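You operate a simulated robot arm through the tools that you are given. There is no shell and no other tool.

Carry out the task below with a simulated robot arm. There is one attempt and no reset: what you move stays moved.

Task
Brush the work mat clean, then take the silver blank out of the flat case and lay it there.
Fine: power off before the blank moves; the brush goes back to its spot. Set down upright: dust brush. What is to be rubbed or washed off counts as gone when no trace of it is left.

It is judged by the outcome, as a careful person would: the job done as asked, and still so three seconds after it is handed in. It fails if anything else is knocked over, pushed out of place, dropped, spilled or broken.

Robot
A 5-joint arm with a two-finger parallel gripper, fixed in place. Base frame: the origin is at the foot of the arm, x ahead of it, y to its left, z up; the work surface is at about z = 0. Readings come in m, rad, newtons and seconds.
With the tool pointing down near the work surface it reaches from about 0.26 to 0.6 m from the base axis. Its first joint turns from -1.152 to 1.152 rad. The tool tilts only in the upright plane through the base axis and itself; it spins freely about its own axis. Payload 1.57 kg.
Tool frame: the origin (TCP) lies between the finger pads and is the grasp point; the fingertips stand 0.03 m ahead of it; z points along the fingers, y is the line along which they close. The gripper opens to 0.08 m. The fingers are 0.017 m wide and 0.012 m thick; the gripper's body (0.04 by 0.082 m) begins 0.08 m behind the TCP.
Orientation is told as [roll, pitch, yaw] about the base's x, y, z axes, in that order, counted from this pose: with the fingers straight down and closing along the base's y, the tool's x points along the base's -x, its y along +y and its z along -z.

Tools
- The arm moves only by the tool play_rows. Its argument "increments" is a list of rows, each a list of 3 entries, a list of its own where there are three numbers: the shift along the tool's x, y, z in m, then the turn, a rotation vector about the tool's x, y, z in rad, then the opening, from 0 (shut) to 1 (fully open). In form: [[[x, y, z], [wx, wy, wz], claw], ...]. A call has 1 to 20 rows; each row is the pose to reach, as a shift and turn from the pose commanded when the call began, along the tool's axes at that moment. Each row takes 0.2 s and may step no farther than 0.05 m and 0.15 rad from the row before; otherwise, or with a gripper value out of range, the whole call is refused. A pose out of reach is approached as far as the arm can. The call stops where the force on the tool passes 40 N (or 10 N more than at its start, if that is more) or the arm is blocked; 0.2 s more then pass. The fingers move at their own pace (about 0.153 m/s each) and stop on an object; they squeeze with about 29 N. The grip force told is the motor's: it shows also when the fingers shut on nothing. Time passes only in rows, and 0.2 s behind the last, so rows that repeat a pose let the fingers close. The reply holds the time, the measured pose of the TCP, the force on the tool along the base axes, the opening and the grip force, in the units named above and with some noise, with the torque about the TCP (base axes, N m) and any sound that the robot's microphone picked up.
- Cameras (640 x 400 px; columns grow to the right, rows downward): "scene" is fixed at [0.0209, 0.4063, 0.4908]; the picture's right is [-0.80, -0.60, 0.00], its down [-0.50, 0.68, -0.53] and it looks along [0.32, -0.43, -0.85] (base axes); focal length 214 px, centre (320, 200). "wrist" rides on the gripper at [0.072, -0.007, -0.122] in the tool frame; the picture's right is [0.09, 1.00, 0.00], its down [-0.84, 0.08, -0.54] and it looks along [-0.54, 0.05, 0.84] (tool axes); focal length 238 px, centre (320, 200). There is no depth. A picture from a camera that has moved, and an enlarged one, comes with that camera's place and axes in the base frame and with its lens.
- snapshot(camera): a new picture of that camera. No time passes.
- enlarge(camera, box): a new picture of the part [left, top, right, bottom] of that camera's present view, enlarged. No time passes.
- job_done(): hands the job in; it is judged then, once.

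Nothing tells you positions but the pictures and the camera data. Unless the task says otherwise, let go and move clear before handing in.

The tools are called after "Emit:" as a command line: name --argument value ..., lists and objects as JSON in quotes. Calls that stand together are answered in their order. play_rows: Moves the arm, as the interface text tells. Its arguments: {"type":"object","properties":{"increments":{"type":"array","items":{"type":"array"}}},"required":["increments"]} The other tools are called the same way: snapshot (camera) takes a picture; enlarge (camera, box) takes an enlarged picture of a part of a camera's view; job_done () hands the job in.

At the start:

```text
t: 0.0
tcp_pos: [0.4139, 0.098, 0.3822]
tcp_rot: [-0.001, 0.0, 0.0]
wrist_force: [0.5, 0.4, 0.3]
torque: [0.01, 0.0, 0.01]
width: 0.08
grasp_force: 0.1
```

scene: 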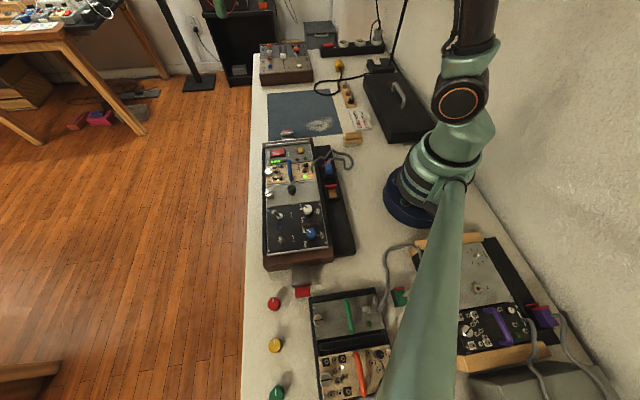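
wrist: 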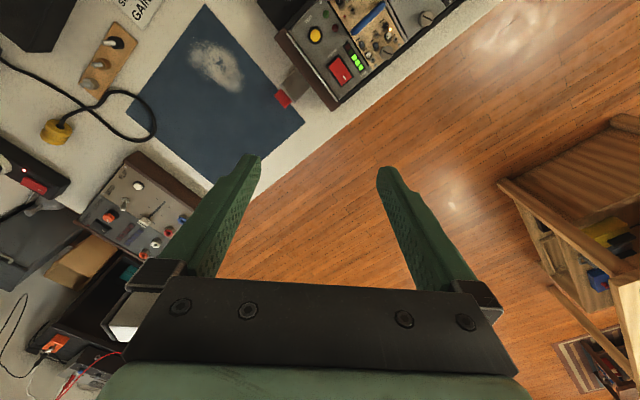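

I see a bench with a blue mat bearing a pale dust patch, a brush-like block near it, several control boxes, a dark flat case with a handle, and cables. I'll look closer before moving anything.

Emit:
enlarge --camera "scene" --box '[240, 30, 440, 155]'

Emit:
enlarge --camera "scene" --box '[240, 130, 400, 230]'

Emit:
enlarge --camera "scene" --box '[240, 230, 600, 400]'

Emit:
enlarge --camera "wrist" --box '[0, 0, 320, 200]'

Emit:
enlarge --camera "wrist" --box '[240, 0, 480, 150]'

```text
3.20 times, centred on (340, 92) of scene
camera zoom: at [0.0209, 0.4063, 0.4908], right [-0.8, -0.6, 0.0], down [-0.5, 0.68, -0.53], along [0.32, -0.43, -0.85], focal length 686 px, centre (256, 544)
```

zoom: 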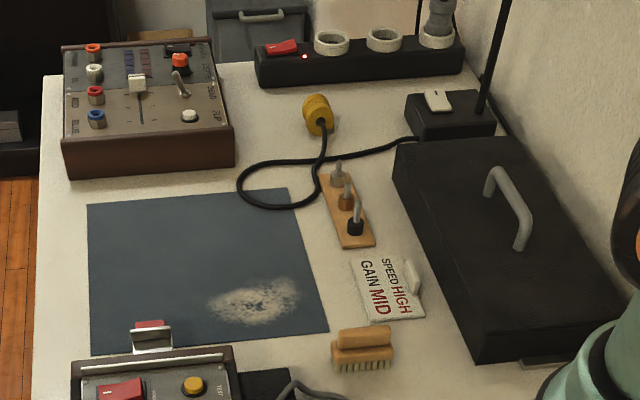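

```text
4.00 times, centred on (320, 180) of scene
camera zoom: at [0.0209, 0.4063, 0.4908], right [-0.8, -0.6, 0.0], down [-0.5, 0.68, -0.53], along [0.32, -0.43, -0.85], focal length 858 px, centre (320, 280)
```

zoom: 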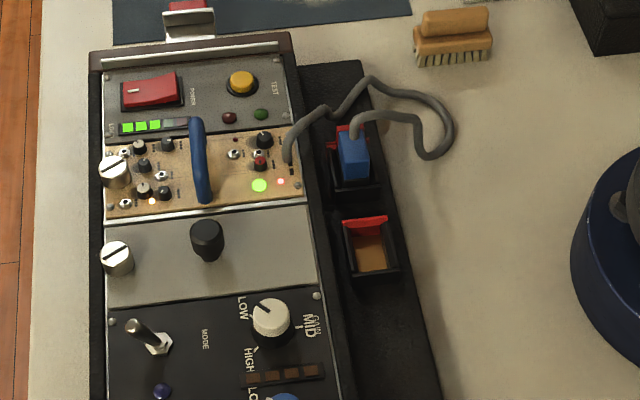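

```text
1.78 times, centred on (420, 315) of scene
camera zoom: at [0.0209, 0.4063, 0.4908], right [-0.8, -0.6, 0.0], down [-0.5, 0.68, -0.53], along [0.32, -0.43, -0.85], focal length 381 px, centre (142, -4)
```

zoom: 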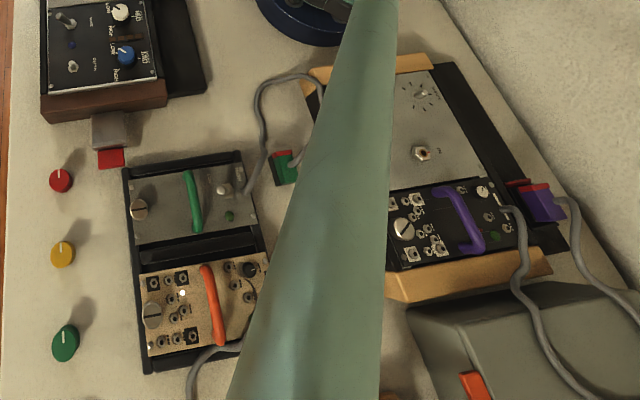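

```text
2.00 times, centred on (160, 100) of wrist
camera zoom: at [0.3414, 0.0906, 0.5024], right [-0.09, 1.0, 0.0], down [0.84, 0.08, 0.54], along [0.54, 0.05, -0.84], focal length 477 px, centre (640, 400)
```

zoom: 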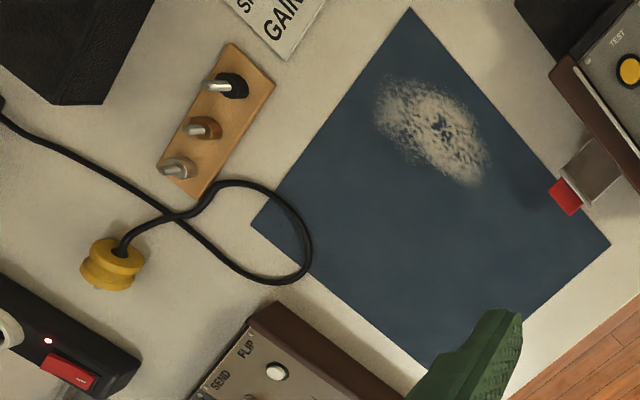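

```text
2.67 times, centred on (360, 75) of wrist
camera zoom: at [0.3414, 0.0906, 0.5024], right [-0.09, 1.0, 0.0], down [0.84, 0.08, 0.54], along [0.54, 0.05, -0.84], focal length 636 px, centre (213, 533)
```

zoom: 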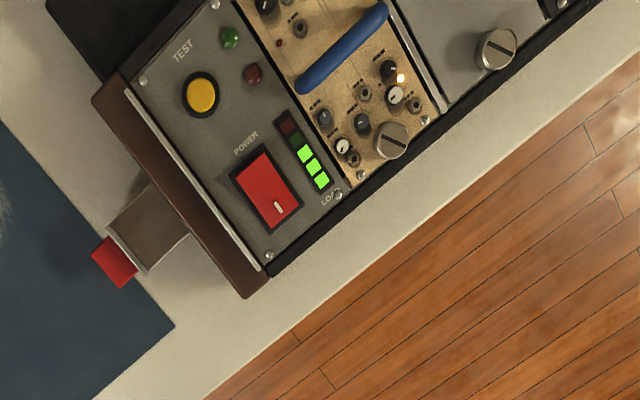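

The mat lies around (0.48, -0.11) with dust near (0.39, -0.10), and the brush near (0.25, -0.08). I'll swing the wrist camera to look at the rack-like case and the lidded black case before touching anything.

Emit:
play_rows --increments '[[[0.03, 0, 0], [0, 0, 0.12], 1], [[0.06, 0.02, 0], [0, 0, 0.24], 1], [[0.09, 0.04, 0], [0, 0, 0.36], 1], [[0.1, 0.06, 0], [0, 0, 0.48], 1], [[0.1, 0.08, 0], [0, 0, 0.6], 1], [[0.1, 0.1, 0], [0, 0, 0.7], 1]]'

```text
t: 1.4
tcp_pos: [0.3136, 0.1966, 0.3821]
tcp_rot: [0.002, -0.001, -0.7]
wrist_force: [0.5, 0.6, 0.6]
torque: [-0.01, -0.01, -0.03]
width: 0.0798
grasp_force: 0.1
```

Emit:
snapshot --camera "wrist"

Emit:
snapshot --camera "scene"

```text
taken
camera wrist: at [0.2546, 0.2374, 0.5021], right [0.57, 0.82, 0.0], down [0.69, -0.48, 0.54], along [0.44, -0.31, -0.84], focal length 238 px, centre (320, 200)
```

wrist: 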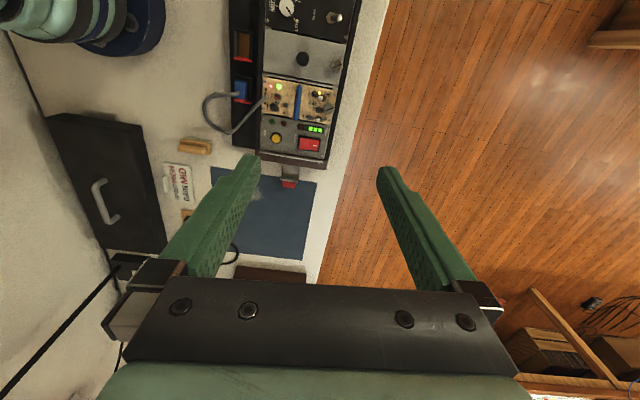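

```text
taken
```

scene: 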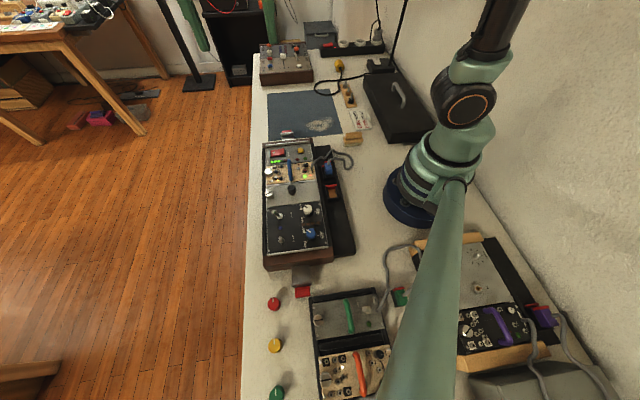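

The rack case is in view at the top. I'll enlarge it along with the mat and the black box.

Emit:
enlarge --camera "wrist" --box '[190, 0, 400, 130]'

Emit:
enlarge --camera "wrist" --box '[40, 100, 340, 290]'

```text
3.05 times, centred on (295, 65) of wrist
camera zoom: at [0.2546, 0.2374, 0.5021], right [0.57, 0.82, 0.0], down [0.69, -0.48, 0.54], along [0.44, -0.31, -0.84], focal length 726 px, centre (396, 611)
```

zoom: 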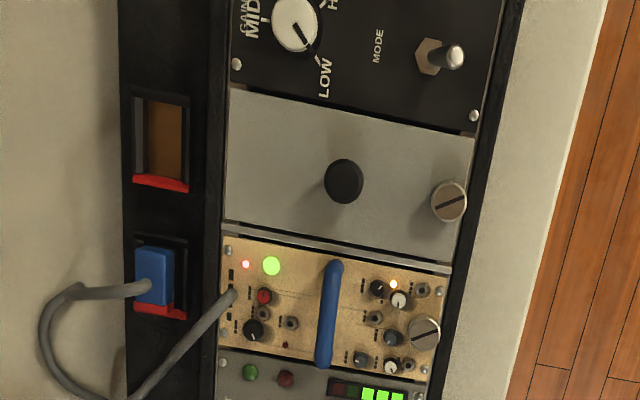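

```text
2.11 times, centred on (190, 195) of wrist
camera zoom: at [0.2546, 0.2374, 0.5021], right [0.57, 0.82, 0.0], down [0.69, -0.48, 0.54], along [0.44, -0.31, -0.84], focal length 502 px, centre (594, 210)
```

zoom: 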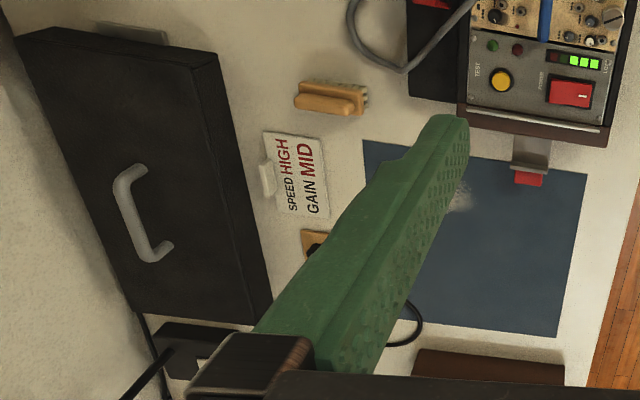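

The rack has a POWER rocker (lit), a brass module, then a silver blank with a black pull knob and a slotted fastener. I'll lower the camera for a close look at the blank and its fastener.

Emit:
play_rows --increments '[[[0, -0.01, 0.04], [0, 0, 0], 1], [[0, -0.02, 0.08], [0, 0, 0], 1], [[0, -0.03, 0.12], [0, 0, 0], 1], [[0, -0.031, 0.16], [0, 0, 0], 1], [[0, -0.031, 0.19], [0, 0, 0], 1]]'

Emit:
snapshot --camera "wrist"

Emit:
enlarge --camera "wrist" --box '[200, 0, 440, 150]'

```text
t: 2.6
tcp_pos: [0.2928, 0.1728, 0.1929]
tcp_rot: [0.001, 0.0, -0.7]
wrist_force: [0.0, -0.6, -0.2]
torque: [-0.02, 0.01, -0.02]
width: 0.0802
grasp_force: 0.1
```

```text
taken
camera wrist: at [0.2324, 0.2132, 0.3127], right [0.57, 0.82, 0.0], down [0.69, -0.48, 0.54], along [0.45, -0.31, -0.84], focal length 238 px, centre (320, 200)
```

wrist: 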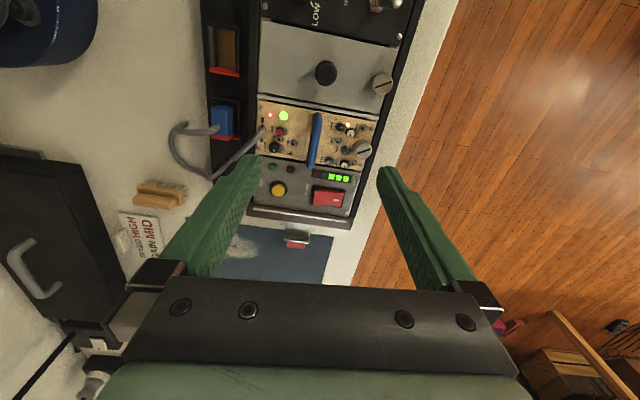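

```text
2.67 times, centred on (320, 75) of wrist
camera zoom: at [0.2324, 0.2132, 0.3127], right [0.57, 0.82, 0.0], down [0.69, -0.48, 0.54], along [0.45, -0.31, -0.84], focal length 636 px, centre (320, 533)
```

zoom: 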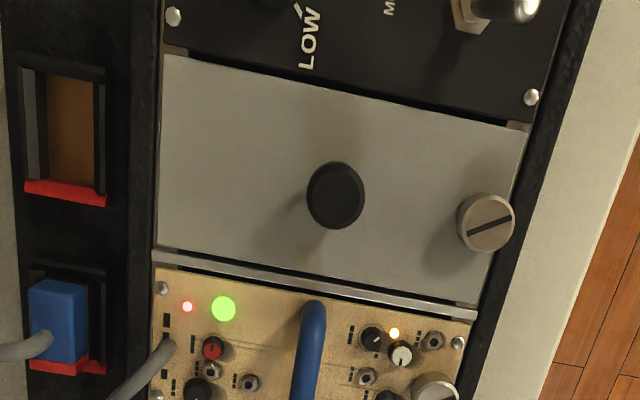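

The blank has a black knob and a slotted round fastener on its right. I'll zoom in on both fasteners to compare slot directions.

Emit:
enlarge --camera "wrist" --box '[335, 60, 415, 110]'

Emit:
enlarge --camera "wrist" --box '[300, 130, 396, 190]'

Emit:
enlarge --camera "wrist" --box '[240, 180, 400, 280]'

Emit:
enlarge --camera "scene" --box '[250, 135, 330, 185]'

Emit:
enlarge --camera "scene" --box '[250, 180, 330, 230]'

```text
8.00 times, centred on (375, 85) of wrist
camera zoom: at [0.2324, 0.2132, 0.3127], right [0.57, 0.82, 0.0], down [0.69, -0.48, 0.54], along [0.45, -0.31, -0.84], focal length 1907 px, centre (-120, 1120)
```

zoom: 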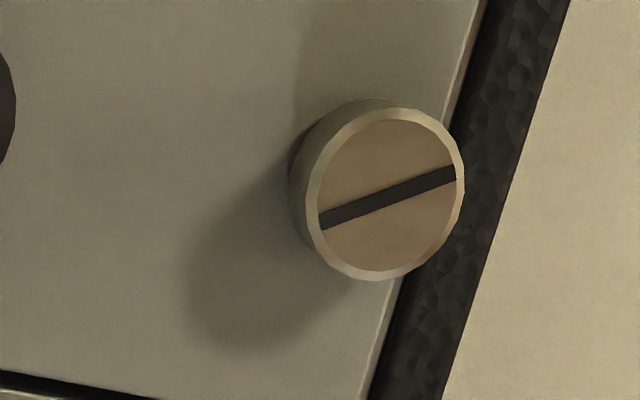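

```text
6.67 times, centred on (348, 160) of wrist
camera zoom: at [0.2324, 0.2132, 0.3127], right [0.57, 0.82, 0.0], down [0.69, -0.48, 0.54], along [0.45, -0.31, -0.84], focal length 1589 px, centre (133, 467)
```

zoom: 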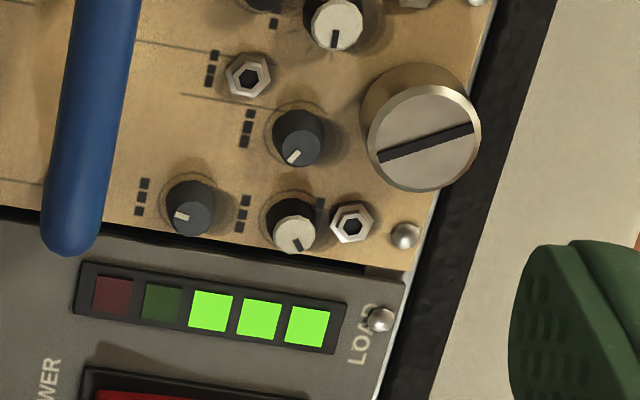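

```text
4.00 times, centred on (320, 230) of wrist
camera zoom: at [0.2324, 0.2132, 0.3127], right [0.57, 0.82, 0.0], down [0.69, -0.48, 0.54], along [0.45, -0.31, -0.84], focal length 953 px, centre (320, 80)
```

zoom: 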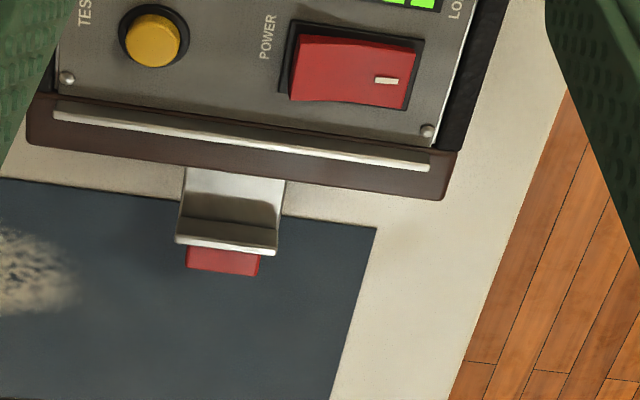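

```text
8.00 times, centred on (290, 160) of scene
camera zoom: at [0.0209, 0.4063, 0.4908], right [-0.8, -0.6, 0.0], down [-0.5, 0.68, -0.53], along [0.32, -0.43, -0.85], focal length 1716 px, centre (560, 520)
```

zoom: 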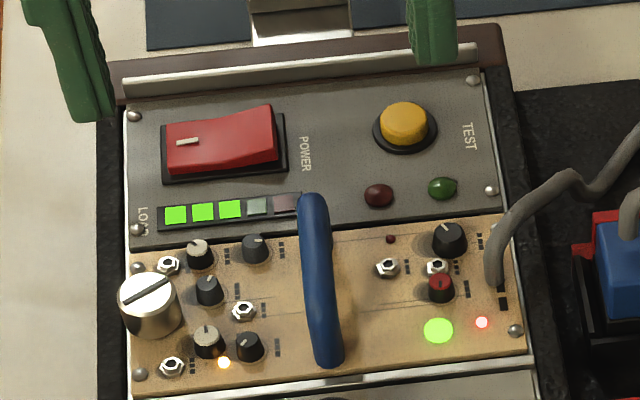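

```text
8.00 times, centred on (290, 205) of scene
camera zoom: at [0.0209, 0.4063, 0.4908], right [-0.8, -0.6, 0.0], down [-0.5, 0.68, -0.53], along [0.32, -0.43, -0.85], focal length 1716 px, centre (560, 160)
```

zoom: 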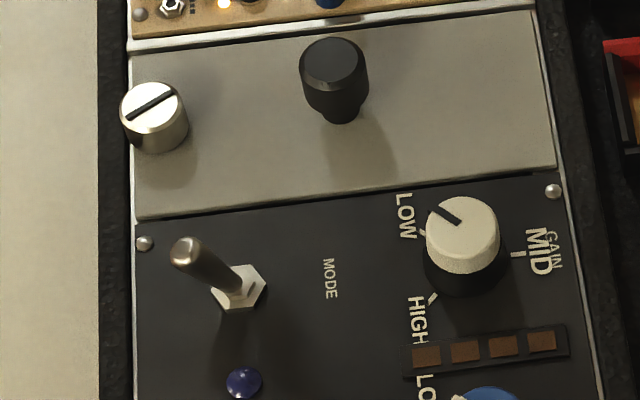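

The blank is 0.128 x 0.061 m, centred near (0.254, 0.206), with its thumbscrew at (0.293, 0.246). Next I'll go over to the brush near (0.25, -0.08) for a close look.

Emit:
play_rows --increments '[[[-0.0237, -0.0266, -0.003], [0, 0, -0.1], 1], [[-0.0474, -0.0531, -0.005], [0, 0, -0.2], 1], [[-0.071, -0.0797, -0.007], [0, 0, -0.3], 1], [[-0.0947, -0.1063, -0.007], [0, 0, -0.4], 1], [[-0.1184, -0.1329, -0.007], [0, 0, -0.5], 1], [[-0.142, -0.1594, -0.007], [0, 0, -0.6], 1], [[-0.1657, -0.186, -0.007], [0, 0, -0.7], 1]]'

Emit:
snapshot --camera "wrist"

Emit:
enlarge --camera "wrist" --box '[200, 0, 440, 150]'

Emit:
enlarge --camera "scene" --box '[310, 110, 390, 160]'

```text
t: 4.2
tcp_pos: [0.3008, -0.077, 0.1995]
tcp_rot: [-0.002, 0.0, 0.001]
wrist_force: [0.3, -0.4, -0.5]
torque: [0.0, 0.0, -0.01]
width: 0.0801
grasp_force: 0.0
```

```text
taken
camera wrist: at [0.2282, -0.0846, 0.3191], right [-0.09, 1.0, 0.0], down [0.84, 0.08, 0.54], along [0.54, 0.05, -0.84], focal length 238 px, centre (320, 200)
```

wrist: 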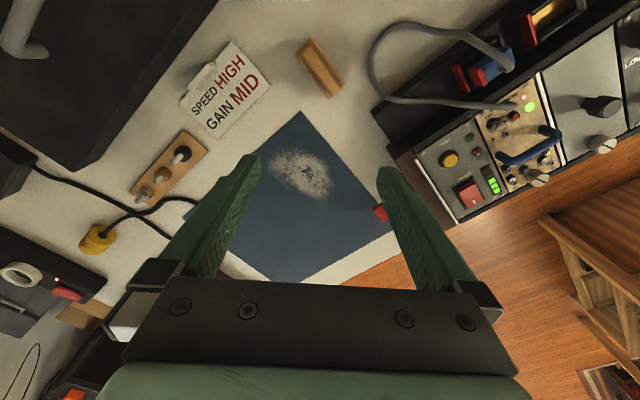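

```text
2.67 times, centred on (320, 75) of wrist
camera zoom: at [0.2282, -0.0846, 0.3191], right [-0.09, 1.0, 0.0], down [0.84, 0.08, 0.54], along [0.54, 0.05, -0.84], focal length 636 px, centre (320, 533)
```

zoom: 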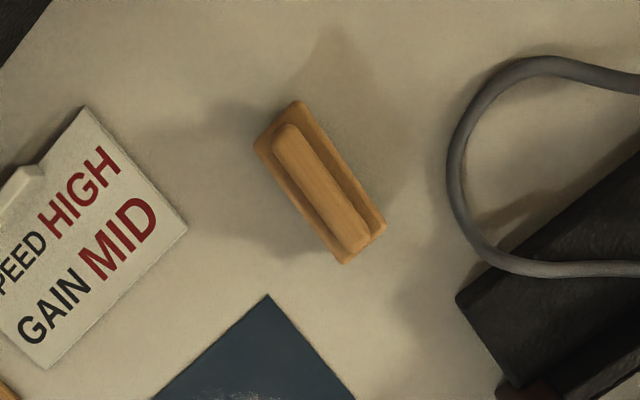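

```text
8.00 times, centred on (350, 135) of scene
camera zoom: at [0.0208, 0.4063, 0.4908], right [-0.8, -0.6, 0.0], down [-0.5, 0.68, -0.53], along [0.32, -0.43, -0.85], focal length 1716 px, centre (80, 720)
```

zoom: 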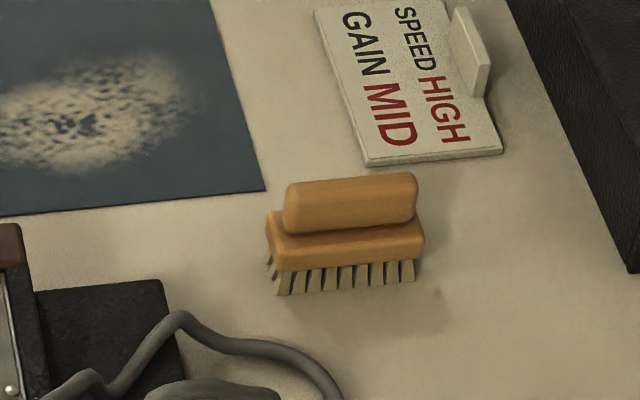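

The brush stands with its long axis at 45° to x, centred near (0.250, -0.082), handle on top at about z 0.036. I'll zoom in on the dust patch and mat before gripping it.

Emit:
enlarge --camera "wrist" --box '[200, 100, 400, 225]'

Emit:
enlarge --camera "scene" --box '[255, 80, 351, 140]'

```text
3.20 times, centred on (300, 162) of wrist
camera zoom: at [0.2282, -0.0846, 0.3191], right [-0.09, 1.0, 0.0], down [0.84, 0.08, 0.54], along [0.54, 0.05, -0.84], focal length 763 px, centre (384, 320)
```

zoom: 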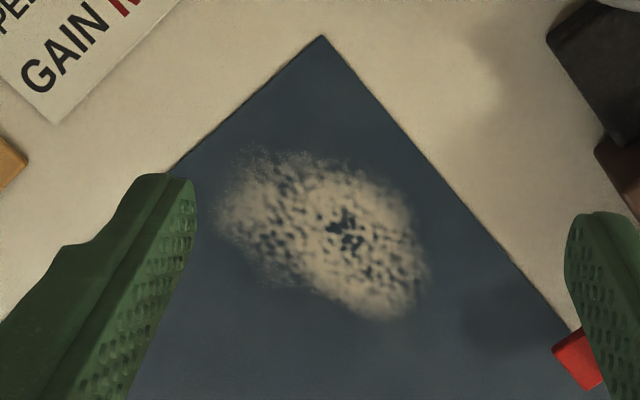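

```text
6.67 times, centred on (303, 110) of scene
camera zoom: at [0.0208, 0.4063, 0.4908], right [-0.8, -0.6, 0.0], down [-0.5, 0.68, -0.53], along [0.32, -0.43, -0.85], focal length 1430 px, centre (433, 800)
```

zoom: 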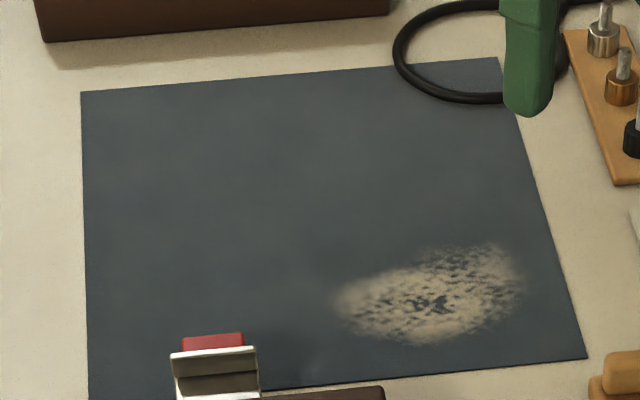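

The dust covers roughly u 0.145–0.268, v 0.30–0.385 in mat axes (45° frame), well away from the rack. I'll move above the brush with the fingers half open, spun 45° so they close across the handle.

Emit:
play_rows --increments '[[[0.01, -0.001, 0.015], [0, 0, -0.131], 0.55], [[0.02, -0.002, 0.03], [0, 0, -0.262], 0.55], [[0.03, -0.003, 0.045], [0, 0, -0.393], 0.55], [[0.04, -0.004, 0.06], [0, 0, -0.524], 0.55], [[0.05, -0.005, 0.075], [0, 0, -0.655], 0.55], [[0.0512, -0.005, 0.09], [0, 0, -0.7854], 0.55]]'

Emit:
snapshot --camera "wrist"

Emit:
snapshot --camera "scene"

Emit:
enlarge --camera "scene" --box '[310, 90, 406, 150]'

```text
t: 5.6
tcp_pos: [0.2491, -0.0809, 0.1084]
tcp_rot: [0.001, -0.002, 0.787]
wrist_force: [-0.1, 1.1, 0.3]
torque: [-0.06, 0.0, -0.03]
width: 0.0439
grasp_force: 0.0
```

```text
taken
camera wrist: at [0.2033, -0.1371, 0.2287], right [-0.77, 0.64, 0.0], down [0.54, 0.65, 0.54], along [0.35, 0.42, -0.84], focal length 238 px, centre (320, 200)
```

wrist: 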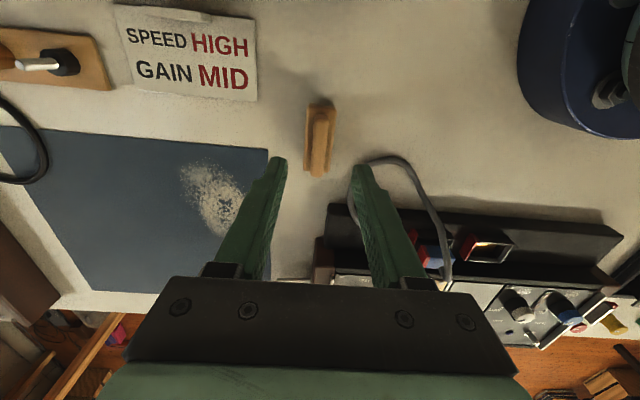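

```text
taken
```

scene: 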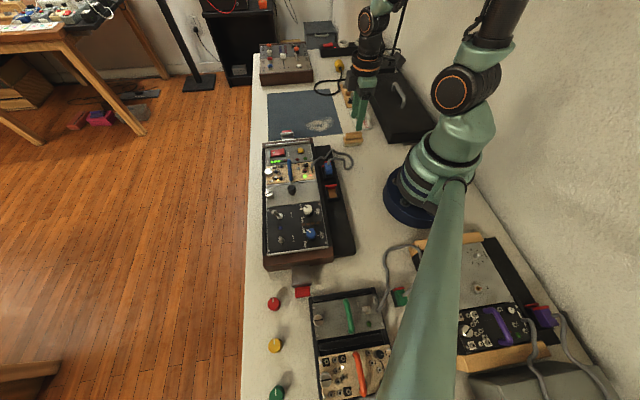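

```text
6.67 times, centred on (358, 120) of scene
camera zoom: at [0.0209, 0.4063, 0.4908], right [-0.8, -0.6, 0.0], down [-0.5, 0.68, -0.53], along [0.32, -0.43, -0.85], focal length 1430 px, centre (67, 733)
```

zoom: 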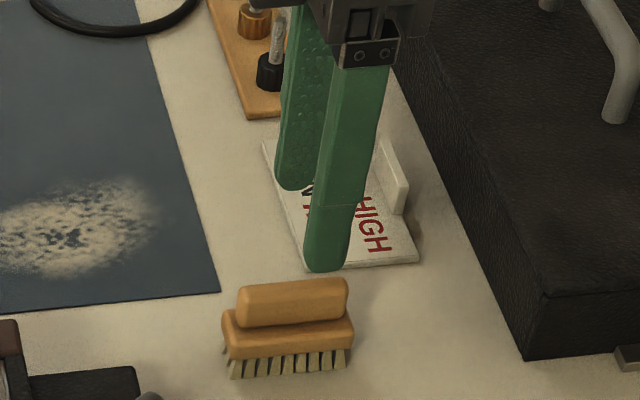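

The open fingers are above the brush, lined up across its handle. I'll enlarge to check the alignment.

Emit:
enlarge --camera "wrist" --box '[240, 80, 400, 180]'

```text
4.00 times, centred on (320, 130) of wrist
camera zoom: at [0.2033, -0.1371, 0.2287], right [-0.77, 0.64, 0.0], down [0.54, 0.65, 0.54], along [0.35, 0.42, -0.84], focal length 953 px, centre (320, 480)
```

zoom: 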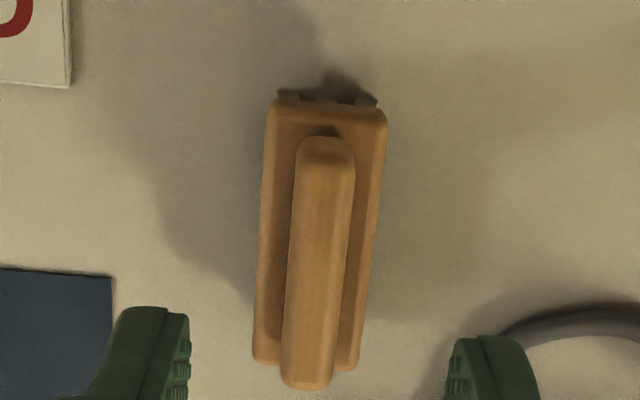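

The handle's centre is at about (0.250, -0.082), in line with the tool. I'll descend so that the fingertips straddle the handle just above the block, then look.

Emit:
play_rows --increments '[[[0, 0, 0.02], [0, 0, 0], 0.55], [[0, 0, 0.035], [0, 0, 0], 0.55], [[0, 0, 0.045], [0, 0, 0], 0.55], [[0, 0, 0.052], [0, 0, 0], 0.55], [[0, 0, 0.052], [0, 0, 0], 0.55]]'

Emit:
enlarge --camera "wrist" --box '[240, 80, 400, 180]'

Emit:
enlarge --camera "scene" --box '[310, 100, 390, 150]'

```text
t: 6.8
tcp_pos: [0.2502, -0.0797, 0.0568]
tcp_rot: [0.002, 0.002, 0.786]
wrist_force: [-0.7, 1.3, -0.3]
torque: [0.0, 0.01, 0.02]
width: 0.0439
grasp_force: 0.0
```

```text
4.00 times, centred on (320, 130) of wrist
camera zoom: at [0.2026, -0.1358, 0.1768], right [-0.77, 0.64, 0.0], down [0.54, 0.65, 0.54], along [0.35, 0.42, -0.84], focal length 953 px, centre (320, 480)
```

zoom: 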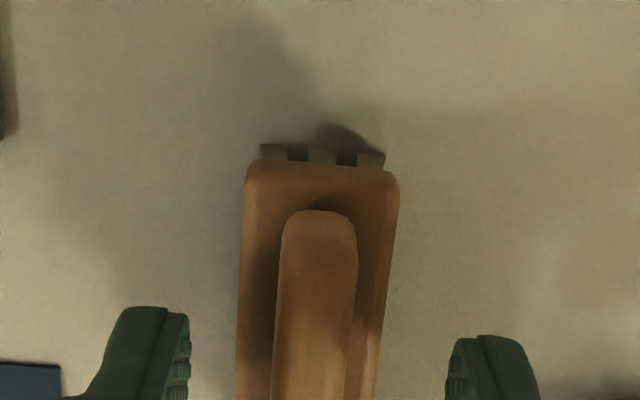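

```text
8.00 times, centred on (350, 125) of scene
camera zoom: at [0.0209, 0.4063, 0.4908], right [-0.8, -0.6, 0.0], down [-0.5, 0.68, -0.53], along [0.32, -0.43, -0.85], focal length 1716 px, centre (80, 800)
```

zoom: 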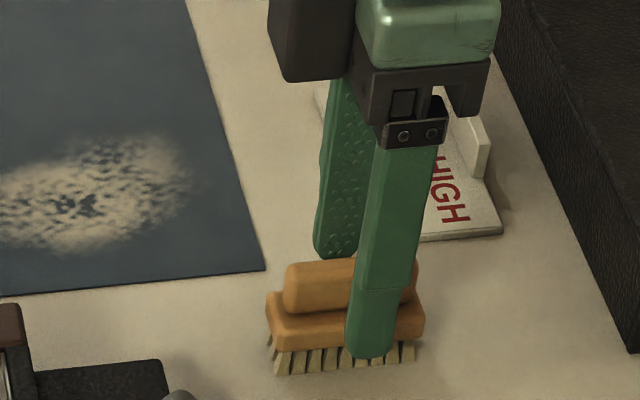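

The fingertips straddle the handle, about 1.5 mm off-centre. I'll correct that and close the grip.

Emit:
play_rows --increments '[[[0, -0.0015, 0], [0, 0, 0], 0.55], [[0, -0.0015, 0], [0, 0, 0], 0.3], [[0, -0.0015, 0], [0, 0, 0], 0.0], [[0, -0.0015, 0], [0, 0, 0], 0.0], [[0, -0.0015, 0], [0, 0, 0], 0.0]]'

Emit:
enlarge --camera "wrist" --box '[240, 80, 400, 180]'

Emit:
enlarge --camera "scene" --box '[310, 100, 390, 150]'

```text
t: 8.0
tcp_pos: [0.2506, -0.0823, 0.0573]
tcp_rot: [-0.001, -0.001, 0.786]
wrist_force: [0.9, 0.2, -0.1]
torque: [0.0, -0.01, 0.01]
width: 0.0112
grasp_force: 28.4
```

```text
4.00 times, centred on (320, 130) of wrist
camera zoom: at [0.2033, -0.137, 0.1768], right [-0.77, 0.64, 0.0], down [0.54, 0.65, 0.54], along [0.35, 0.42, -0.84], focal length 953 px, centre (320, 480)
```

zoom: 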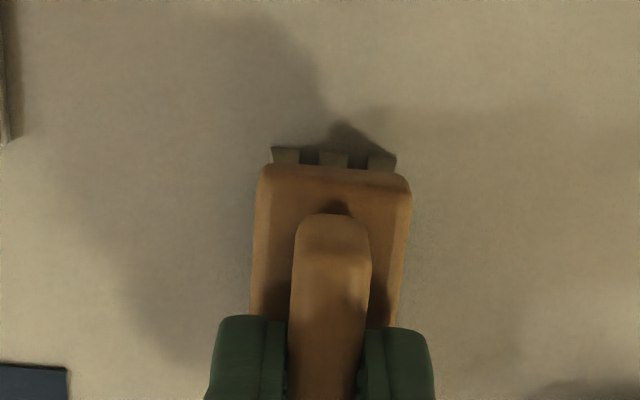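

```text
8.00 times, centred on (350, 125) of scene
camera zoom: at [0.0209, 0.4063, 0.4908], right [-0.8, -0.6, 0.0], down [-0.5, 0.68, -0.53], along [0.32, -0.43, -0.85], focal length 1716 px, centre (80, 800)
```

zoom: 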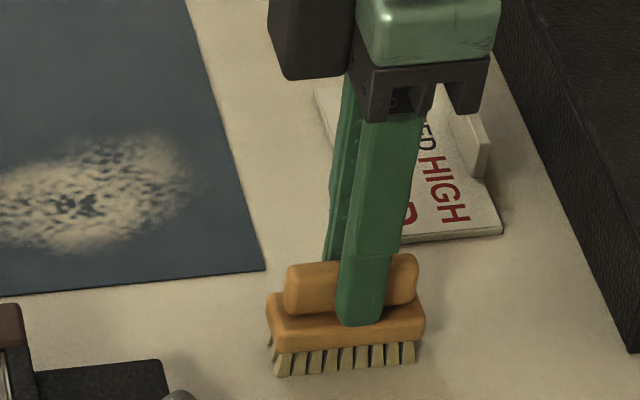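

The brush is held (11 mm across the handle) and hasn't shifted. I'll lift it and carry it over the near corner of the dust patch, staying above the mat for now.

Emit:
play_rows --increments '[[[0, 0, -0.02], [0, 0, 0], 0], [[0, 0, -0.05], [0, 0, 0], 0], [[-0.023, -0.033, -0.05], [0, 0, 0], 0], [[-0.046, -0.065, -0.05], [0, 0, 0], 0], [[-0.046, -0.065, -0.03], [0, 0, 0], 0], [[-0.046, -0.065, -0.012], [0, 0, 0], 0], [[-0.046, -0.065, -0.012], [0, 0, 0], 0]]'

Emit:
enlarge --camera "scene" --box '[270, 80, 366, 140]'

Emit:
snapshot --camera "wrist"

```text
t: 9.6
tcp_pos: [0.3298, -0.0946, 0.071]
tcp_rot: [-0.001, 0.001, 0.785]
wrist_force: [-0.4, 0.1, -0.4]
torque: [-0.03, 0.03, -0.04]
width: 0.0
grasp_force: 21.6
```

```text
6.67 times, centred on (318, 110) of scene
camera zoom: at [0.0209, 0.4063, 0.4908], right [-0.8, -0.6, 0.0], down [-0.5, 0.68, -0.53], along [0.32, -0.43, -0.85], focal length 1430 px, centre (333, 800)
```

zoom: 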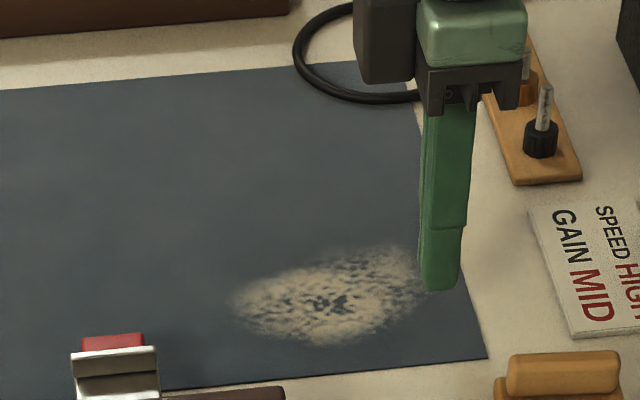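

```text
taken
camera wrist: at [0.2825, -0.1508, 0.1897], right [-0.77, 0.64, 0.0], down [0.54, 0.65, 0.54], along [0.35, 0.42, -0.84], focal length 238 px, centre (320, 200)
```

wrist: 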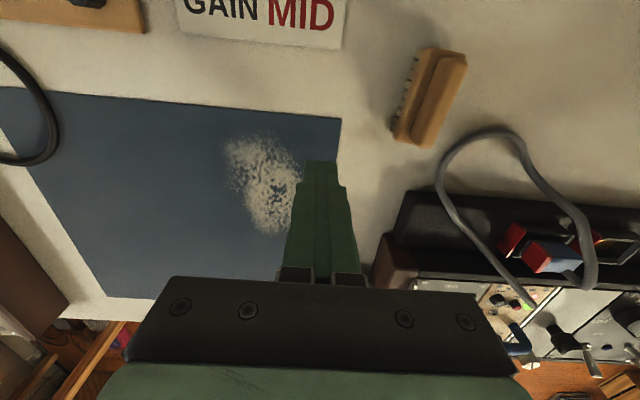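

The brush slipped out of the fingers on the lift, so it's back on the table near its spot and the grip was only on the rounded top. I'll check how it is standing.

Emit:
enlarge --camera "wrist" --box '[360, 30, 520, 130]'

Emit:
enlarge --camera "scene" --box '[310, 110, 390, 160]'

```text
4.00 times, centred on (440, 80) of wrist
camera zoom: at [0.2825, -0.1508, 0.1897], right [-0.77, 0.64, 0.0], down [0.54, 0.65, 0.54], along [0.35, 0.42, -0.84], focal length 953 px, centre (-160, 680)
```

zoom: 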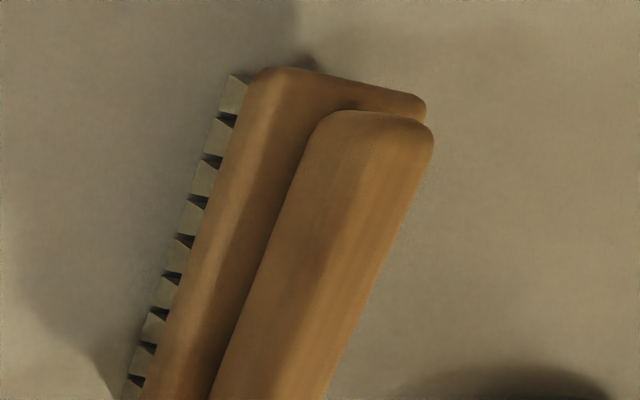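

```text
8.00 times, centred on (350, 135) of scene
camera zoom: at [0.0209, 0.4063, 0.4908], right [-0.8, -0.6, 0.0], down [-0.5, 0.68, -0.53], along [0.32, -0.43, -0.85], focal length 1716 px, centre (80, 720)
```

zoom: 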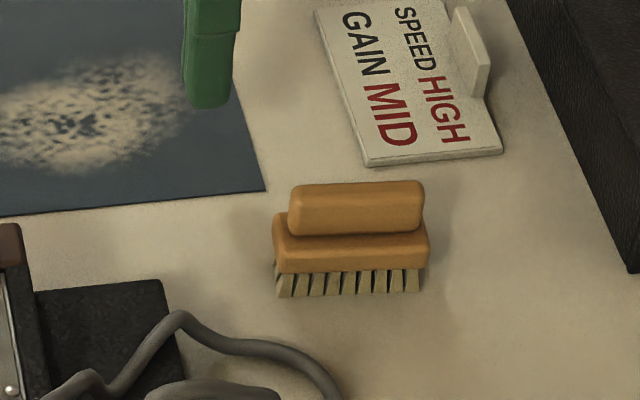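

The brush is still standing upright, shifted only a few millimetres and slightly turned. I'll go back above it with the fingers open and compare its pose with the original picture.

Emit:
play_rows --increments '[[[0, 0, -0.02], [0, 0, 0], 0], [[0, 0, -0.04], [0, 0, 0], 0.3], [[0.023, 0.033, -0.04], [0, 0, 0], 0.55], [[0.046, 0.0665, -0.04], [0, 0, 0], 0.55], [[0.046, 0.0665, -0.04], [0, 0, 0], 0.55]]'

Emit:
enlarge --camera "wrist" --box '[240, 80, 400, 180]'

```text
t: 10.8
tcp_pos: [0.2502, -0.0796, 0.1093]
tcp_rot: [-0.001, -0.001, 0.785]
wrist_force: [-0.9, 0.2, 0.3]
torque: [0.0, 0.03, 0.01]
width: 0.0441
grasp_force: 0.1
```

```text
4.00 times, centred on (320, 130) of wrist
camera zoom: at [0.2023, -0.1354, 0.2299], right [-0.77, 0.64, 0.0], down [0.54, 0.65, 0.54], along [0.35, 0.42, -0.84], focal length 953 px, centre (320, 480)
```

zoom: 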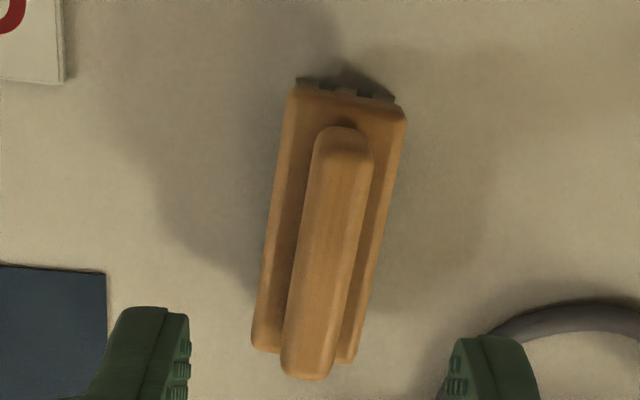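

The brush turned about 4° and moved about 3 mm. I'll rotate to match it and, after checking alignment, go deeper so the fingers clamp the wooden block sides rather than the rounded handle.

Emit:
play_rows --increments '[[[0.001, 0.0005, 0.015], [0, 0, 0.07], 0.55], [[0.001, 0.0005, 0.03], [0, 0, 0.07], 0.55], [[0.001, 0.0005, 0.045], [0, 0, 0.07], 0.55], [[0.001, 0.0005, 0.045], [0, 0, 0.07], 0.55]]'

Emit:
enlarge --camera "wrist" --box '[240, 80, 400, 180]'

Emit:
enlarge --camera "scene" --box '[310, 100, 390, 150]'

```text
t: 11.8
tcp_pos: [0.2493, -0.0809, 0.0641]
tcp_rot: [0.001, 0.001, 0.716]
wrist_force: [0.7, 0.7, -0.1]
torque: [0.0, -0.03, -0.01]
width: 0.0436
grasp_force: 0.0
```

```text
4.00 times, centred on (320, 130) of wrist
camera zoom: at [0.1978, -0.1327, 0.1833], right [-0.72, 0.69, 0.0], down [0.58, 0.61, 0.54], along [0.37, 0.39, -0.84], focal length 953 px, centre (320, 480)
```

zoom: 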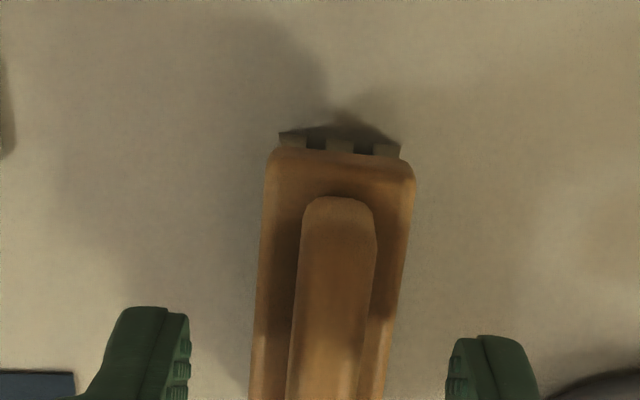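

```text
8.00 times, centred on (350, 125) of scene
camera zoom: at [0.0209, 0.4063, 0.4908], right [-0.8, -0.6, 0.0], down [-0.5, 0.68, -0.53], along [0.32, -0.43, -0.85], focal length 1716 px, centre (80, 800)
```

zoom: 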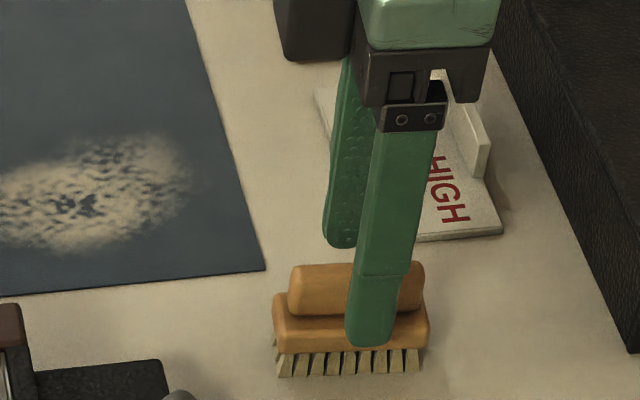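

The fingers are parallel to the brush and centred. I'll descend to put the fingertips beside the block, about 9 mm above the table.

Emit:
play_rows --increments '[[[0, 0, 0.008], [0, 0, 0], 0.55], [[0, 0, 0.016], [0, 0, 0], 0.55], [[0, 0, 0.024], [0, 0, 0], 0.55], [[0, 0, 0.024], [0, 0, 0], 0.55]]'

Emit:
enlarge --camera "scene" --box '[310, 100, 390, 150]'

Emit:
enlarge --camera "wrist" --box '[240, 80, 400, 180]'

```text
t: 12.8
tcp_pos: [0.247, -0.0805, 0.0389]
tcp_rot: [-0.001, 0.0, 0.716]
wrist_force: [0.0, 0.0, 0.4]
torque: [0.02, -0.02, -0.02]
width: 0.0439
grasp_force: 0.0
```

```text
8.00 times, centred on (350, 125) of scene
camera zoom: at [0.0209, 0.4063, 0.4908], right [-0.8, -0.6, 0.0], down [-0.5, 0.68, -0.53], along [0.32, -0.43, -0.85], focal length 1716 px, centre (80, 800)
```

zoom: 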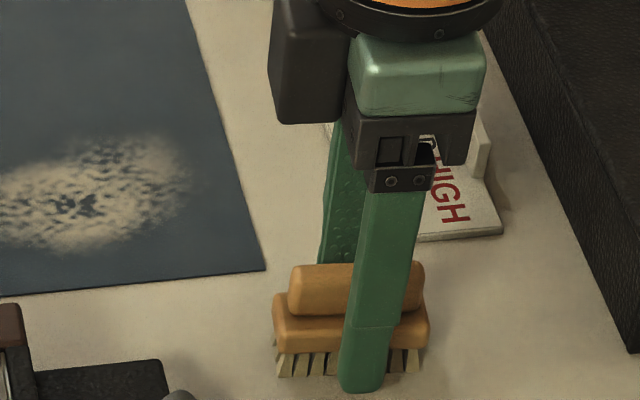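

```text
4.00 times, centred on (320, 130) of wrist
camera zoom: at [0.1975, -0.1326, 0.1596], right [-0.72, 0.69, 0.0], down [0.58, 0.61, 0.54], along [0.37, 0.39, -0.84], focal length 953 px, centre (320, 480)
```

zoom: 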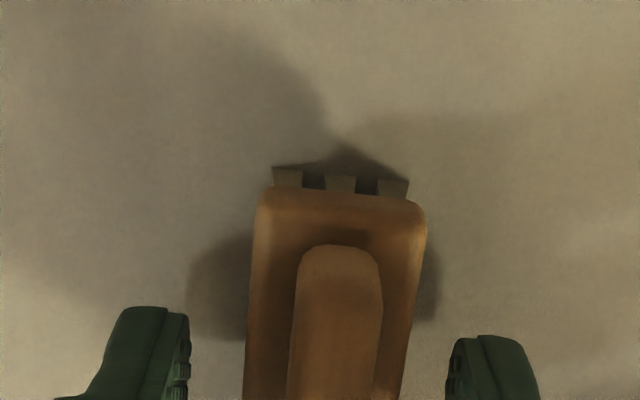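

Fingertips are beside the block. Closing on it now.

Emit:
play_rows --increments '[[[0, 0, 0], [0, 0, 0], 0.4], [[0, 0, 0], [0, 0, 0], 0.0], [[0, 0, 0], [0, 0, 0], 0.0], [[0, 0, 0], [0, 0, 0], 0.0]]'

Emit:
enlarge --camera "scene" --box '[310, 100, 390, 150]'

Emit:
enlarge --camera "wrist" --box '[240, 80, 400, 180]'

```text
t: 13.8
tcp_pos: [0.2479, -0.0805, 0.0397]
tcp_rot: [-0.001, -0.001, 0.716]
wrist_force: [-0.5, -0.6, 0.1]
torque: [-0.03, -0.01, -0.03]
width: 0.0249
grasp_force: 29.2
```

```text
8.00 times, centred on (350, 125) of scene
camera zoom: at [0.0209, 0.4063, 0.4908], right [-0.8, -0.6, 0.0], down [-0.5, 0.68, -0.53], along [0.32, -0.43, -0.85], focal length 1716 px, centre (80, 800)
```

zoom: 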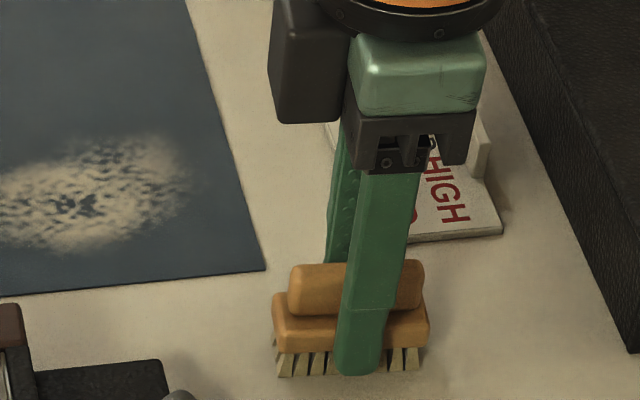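

```text
4.00 times, centred on (320, 130) of wrist
camera zoom: at [0.1975, -0.1326, 0.1597], right [-0.72, 0.69, 0.0], down [0.58, 0.61, 0.54], along [0.37, 0.39, -0.84], focal length 953 px, centre (320, 480)
```

zoom: 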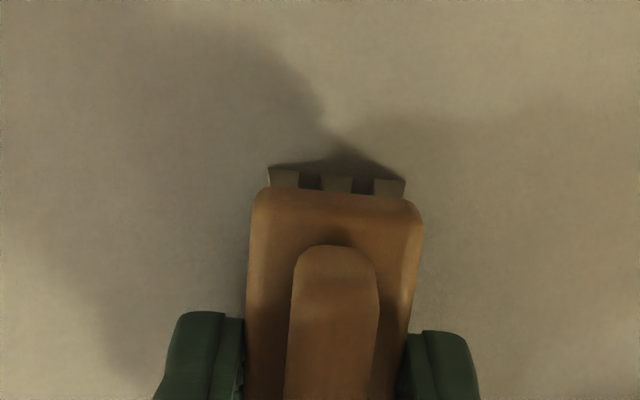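

Grip on the block is 25 mm wide and firm. I'll lift just 15 mm to test that it holds.

Emit:
play_rows --increments '[[[0, 0, -0.005], [0, 0, 0], 0], [[0, 0, -0.01], [0, 0, 0], 0], [[0, 0, -0.015], [0, 0, 0], 0], [[0, 0, -0.015], [0, 0, 0], 0]]'

Emit:
enlarge --camera "scene" --box '[310, 100, 390, 150]'

Emit:
enlarge --camera "wrist" --box '[240, 80, 400, 180]'

```text
t: 14.8
tcp_pos: [0.2478, -0.0804, 0.0545]
tcp_rot: [0.001, 0.002, 0.715]
wrist_force: [0.6, -0.4, 0.4]
torque: [-0.03, 0.01, 0.0]
width: 0.0249
grasp_force: 29.1
```

```text
8.00 times, centred on (350, 125) of scene
camera zoom: at [0.0209, 0.4063, 0.4908], right [-0.8, -0.6, 0.0], down [-0.5, 0.68, -0.53], along [0.32, -0.43, -0.85], focal length 1716 px, centre (80, 800)
```

zoom: 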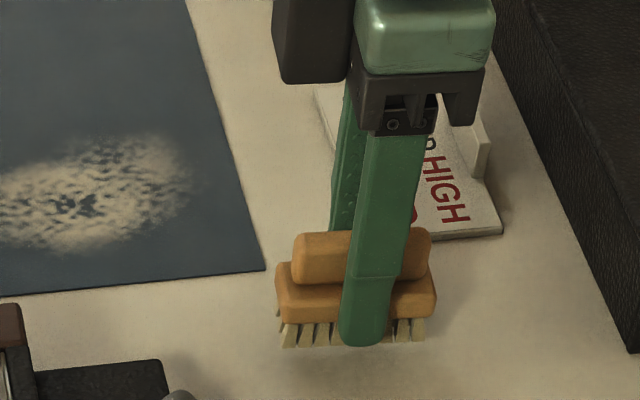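

```text
4.00 times, centred on (320, 130) of wrist
camera zoom: at [0.1978, -0.1329, 0.1746], right [-0.72, 0.69, 0.0], down [0.58, 0.61, 0.54], along [0.37, 0.39, -0.84], focal length 953 px, centre (320, 480)
```

zoom: 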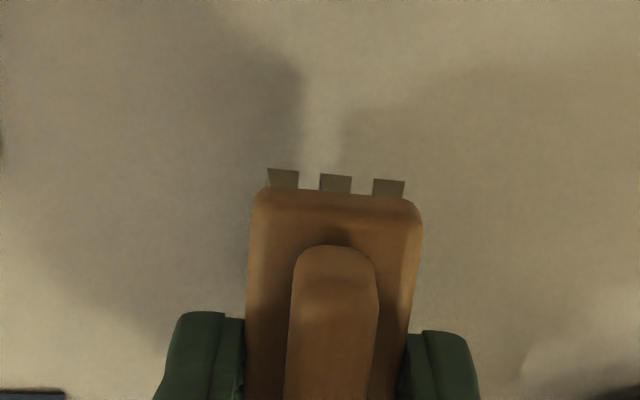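

The brush now holds firmly. I'll straighten to 45°, carry it to the near edge of the dust patch and lower it towards the mat.

Emit:
play_rows --increments '[[[0, 0, -0.01], [0, 0, -0.035], 0], [[0, 0, -0.02], [0, 0, -0.07], 0]]'

Emit:
play_rows --increments '[[[-0.016, -0.023, 0], [0, 0, 0], 0], [[-0.032, -0.046, 0], [0, 0, 0], 0], [[-0.047, -0.068, 0], [0, 0, 0], 0], [[-0.047, -0.068, 0.015], [0, 0, 0], 0], [[-0.047, -0.068, 0.026], [0, 0, 0], 0], [[-0.047, -0.068, 0.026], [0, 0, 0], 0]]'

Emit:
enlarge --camera "scene" --box '[270, 80, 366, 140]'

Emit:
enlarge --camera "wrist" --box '[200, 80, 400, 205]'

```text
t: 15.4
tcp_pos: [0.249, -0.0798, 0.0747]
tcp_rot: [-0.001, 0.0, 0.785]
wrist_force: [-0.2, -0.6, -0.5]
torque: [-0.01, -0.05, -0.02]
width: 0.0248
grasp_force: 29.1
```

```text
t: 16.8
tcp_pos: [0.3324, -0.0942, 0.0495]
tcp_rot: [0.0, 0.001, 0.784]
wrist_force: [0.6, -0.9, -0.8]
torque: [0.02, 0.0, -0.01]
width: 0.0248
grasp_force: 29.4
```

```text
6.67 times, centred on (318, 110) of scene
camera zoom: at [0.0209, 0.4063, 0.4908], right [-0.8, -0.6, 0.0], down [-0.5, 0.68, -0.53], along [0.32, -0.43, -0.85], focal length 1430 px, centre (333, 800)
```

zoom: 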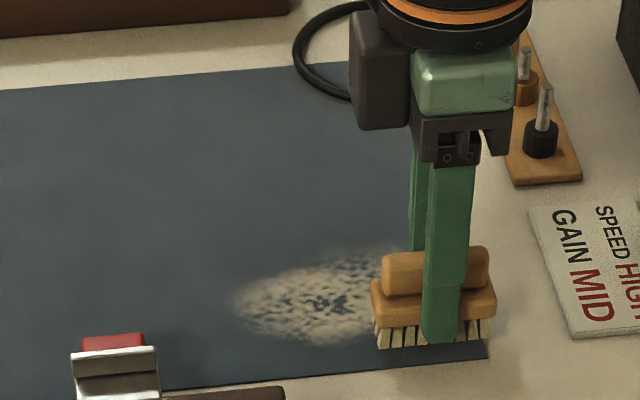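

```text
3.20 times, centred on (300, 142) of wrist
camera zoom: at [0.2843, -0.1507, 0.1687], right [-0.77, 0.64, 0.0], down [0.54, 0.65, 0.54], along [0.35, 0.42, -0.84], focal length 763 px, centre (384, 384)
```

zoom: 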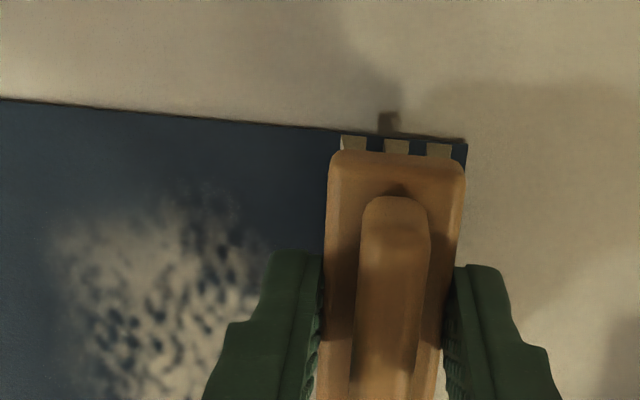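

The brush is over the mat's near corner with its end at the mat's edge. I'll lower gently until the bristles touch.

Emit:
play_rows --increments '[[[0, 0, 0.003], [0, 0, 0], 0], [[0, 0, 0.006], [0, 0, 0], 0], [[0, 0, 0.008], [0, 0, 0], 0], [[0, 0, 0.008], [0, 0, 0], 0]]'

Emit:
enlarge --camera "scene" --box '[300, 100, 364, 140]'

```text
t: 17.8
tcp_pos: [0.3298, -0.0959, 0.0419]
tcp_rot: [-0.001, 0.001, 0.785]
wrist_force: [1.0, -0.8, -0.3]
torque: [0.05, 0.0, 0.0]
width: 0.025
grasp_force: 28.5
```

```text
10.00 times, centred on (332, 120) of scene
camera zoom: at [0.0209, 0.4063, 0.4908], right [-0.8, -0.6, 0.0], down [-0.5, 0.68, -0.53], along [0.32, -0.43, -0.85], focal length 2145 px, centre (200, 1000)
```

zoom: 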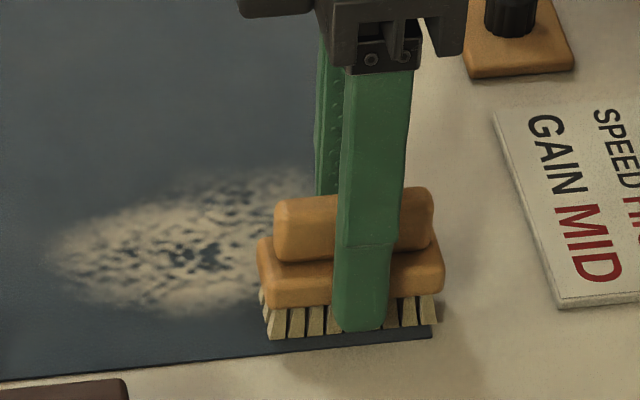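

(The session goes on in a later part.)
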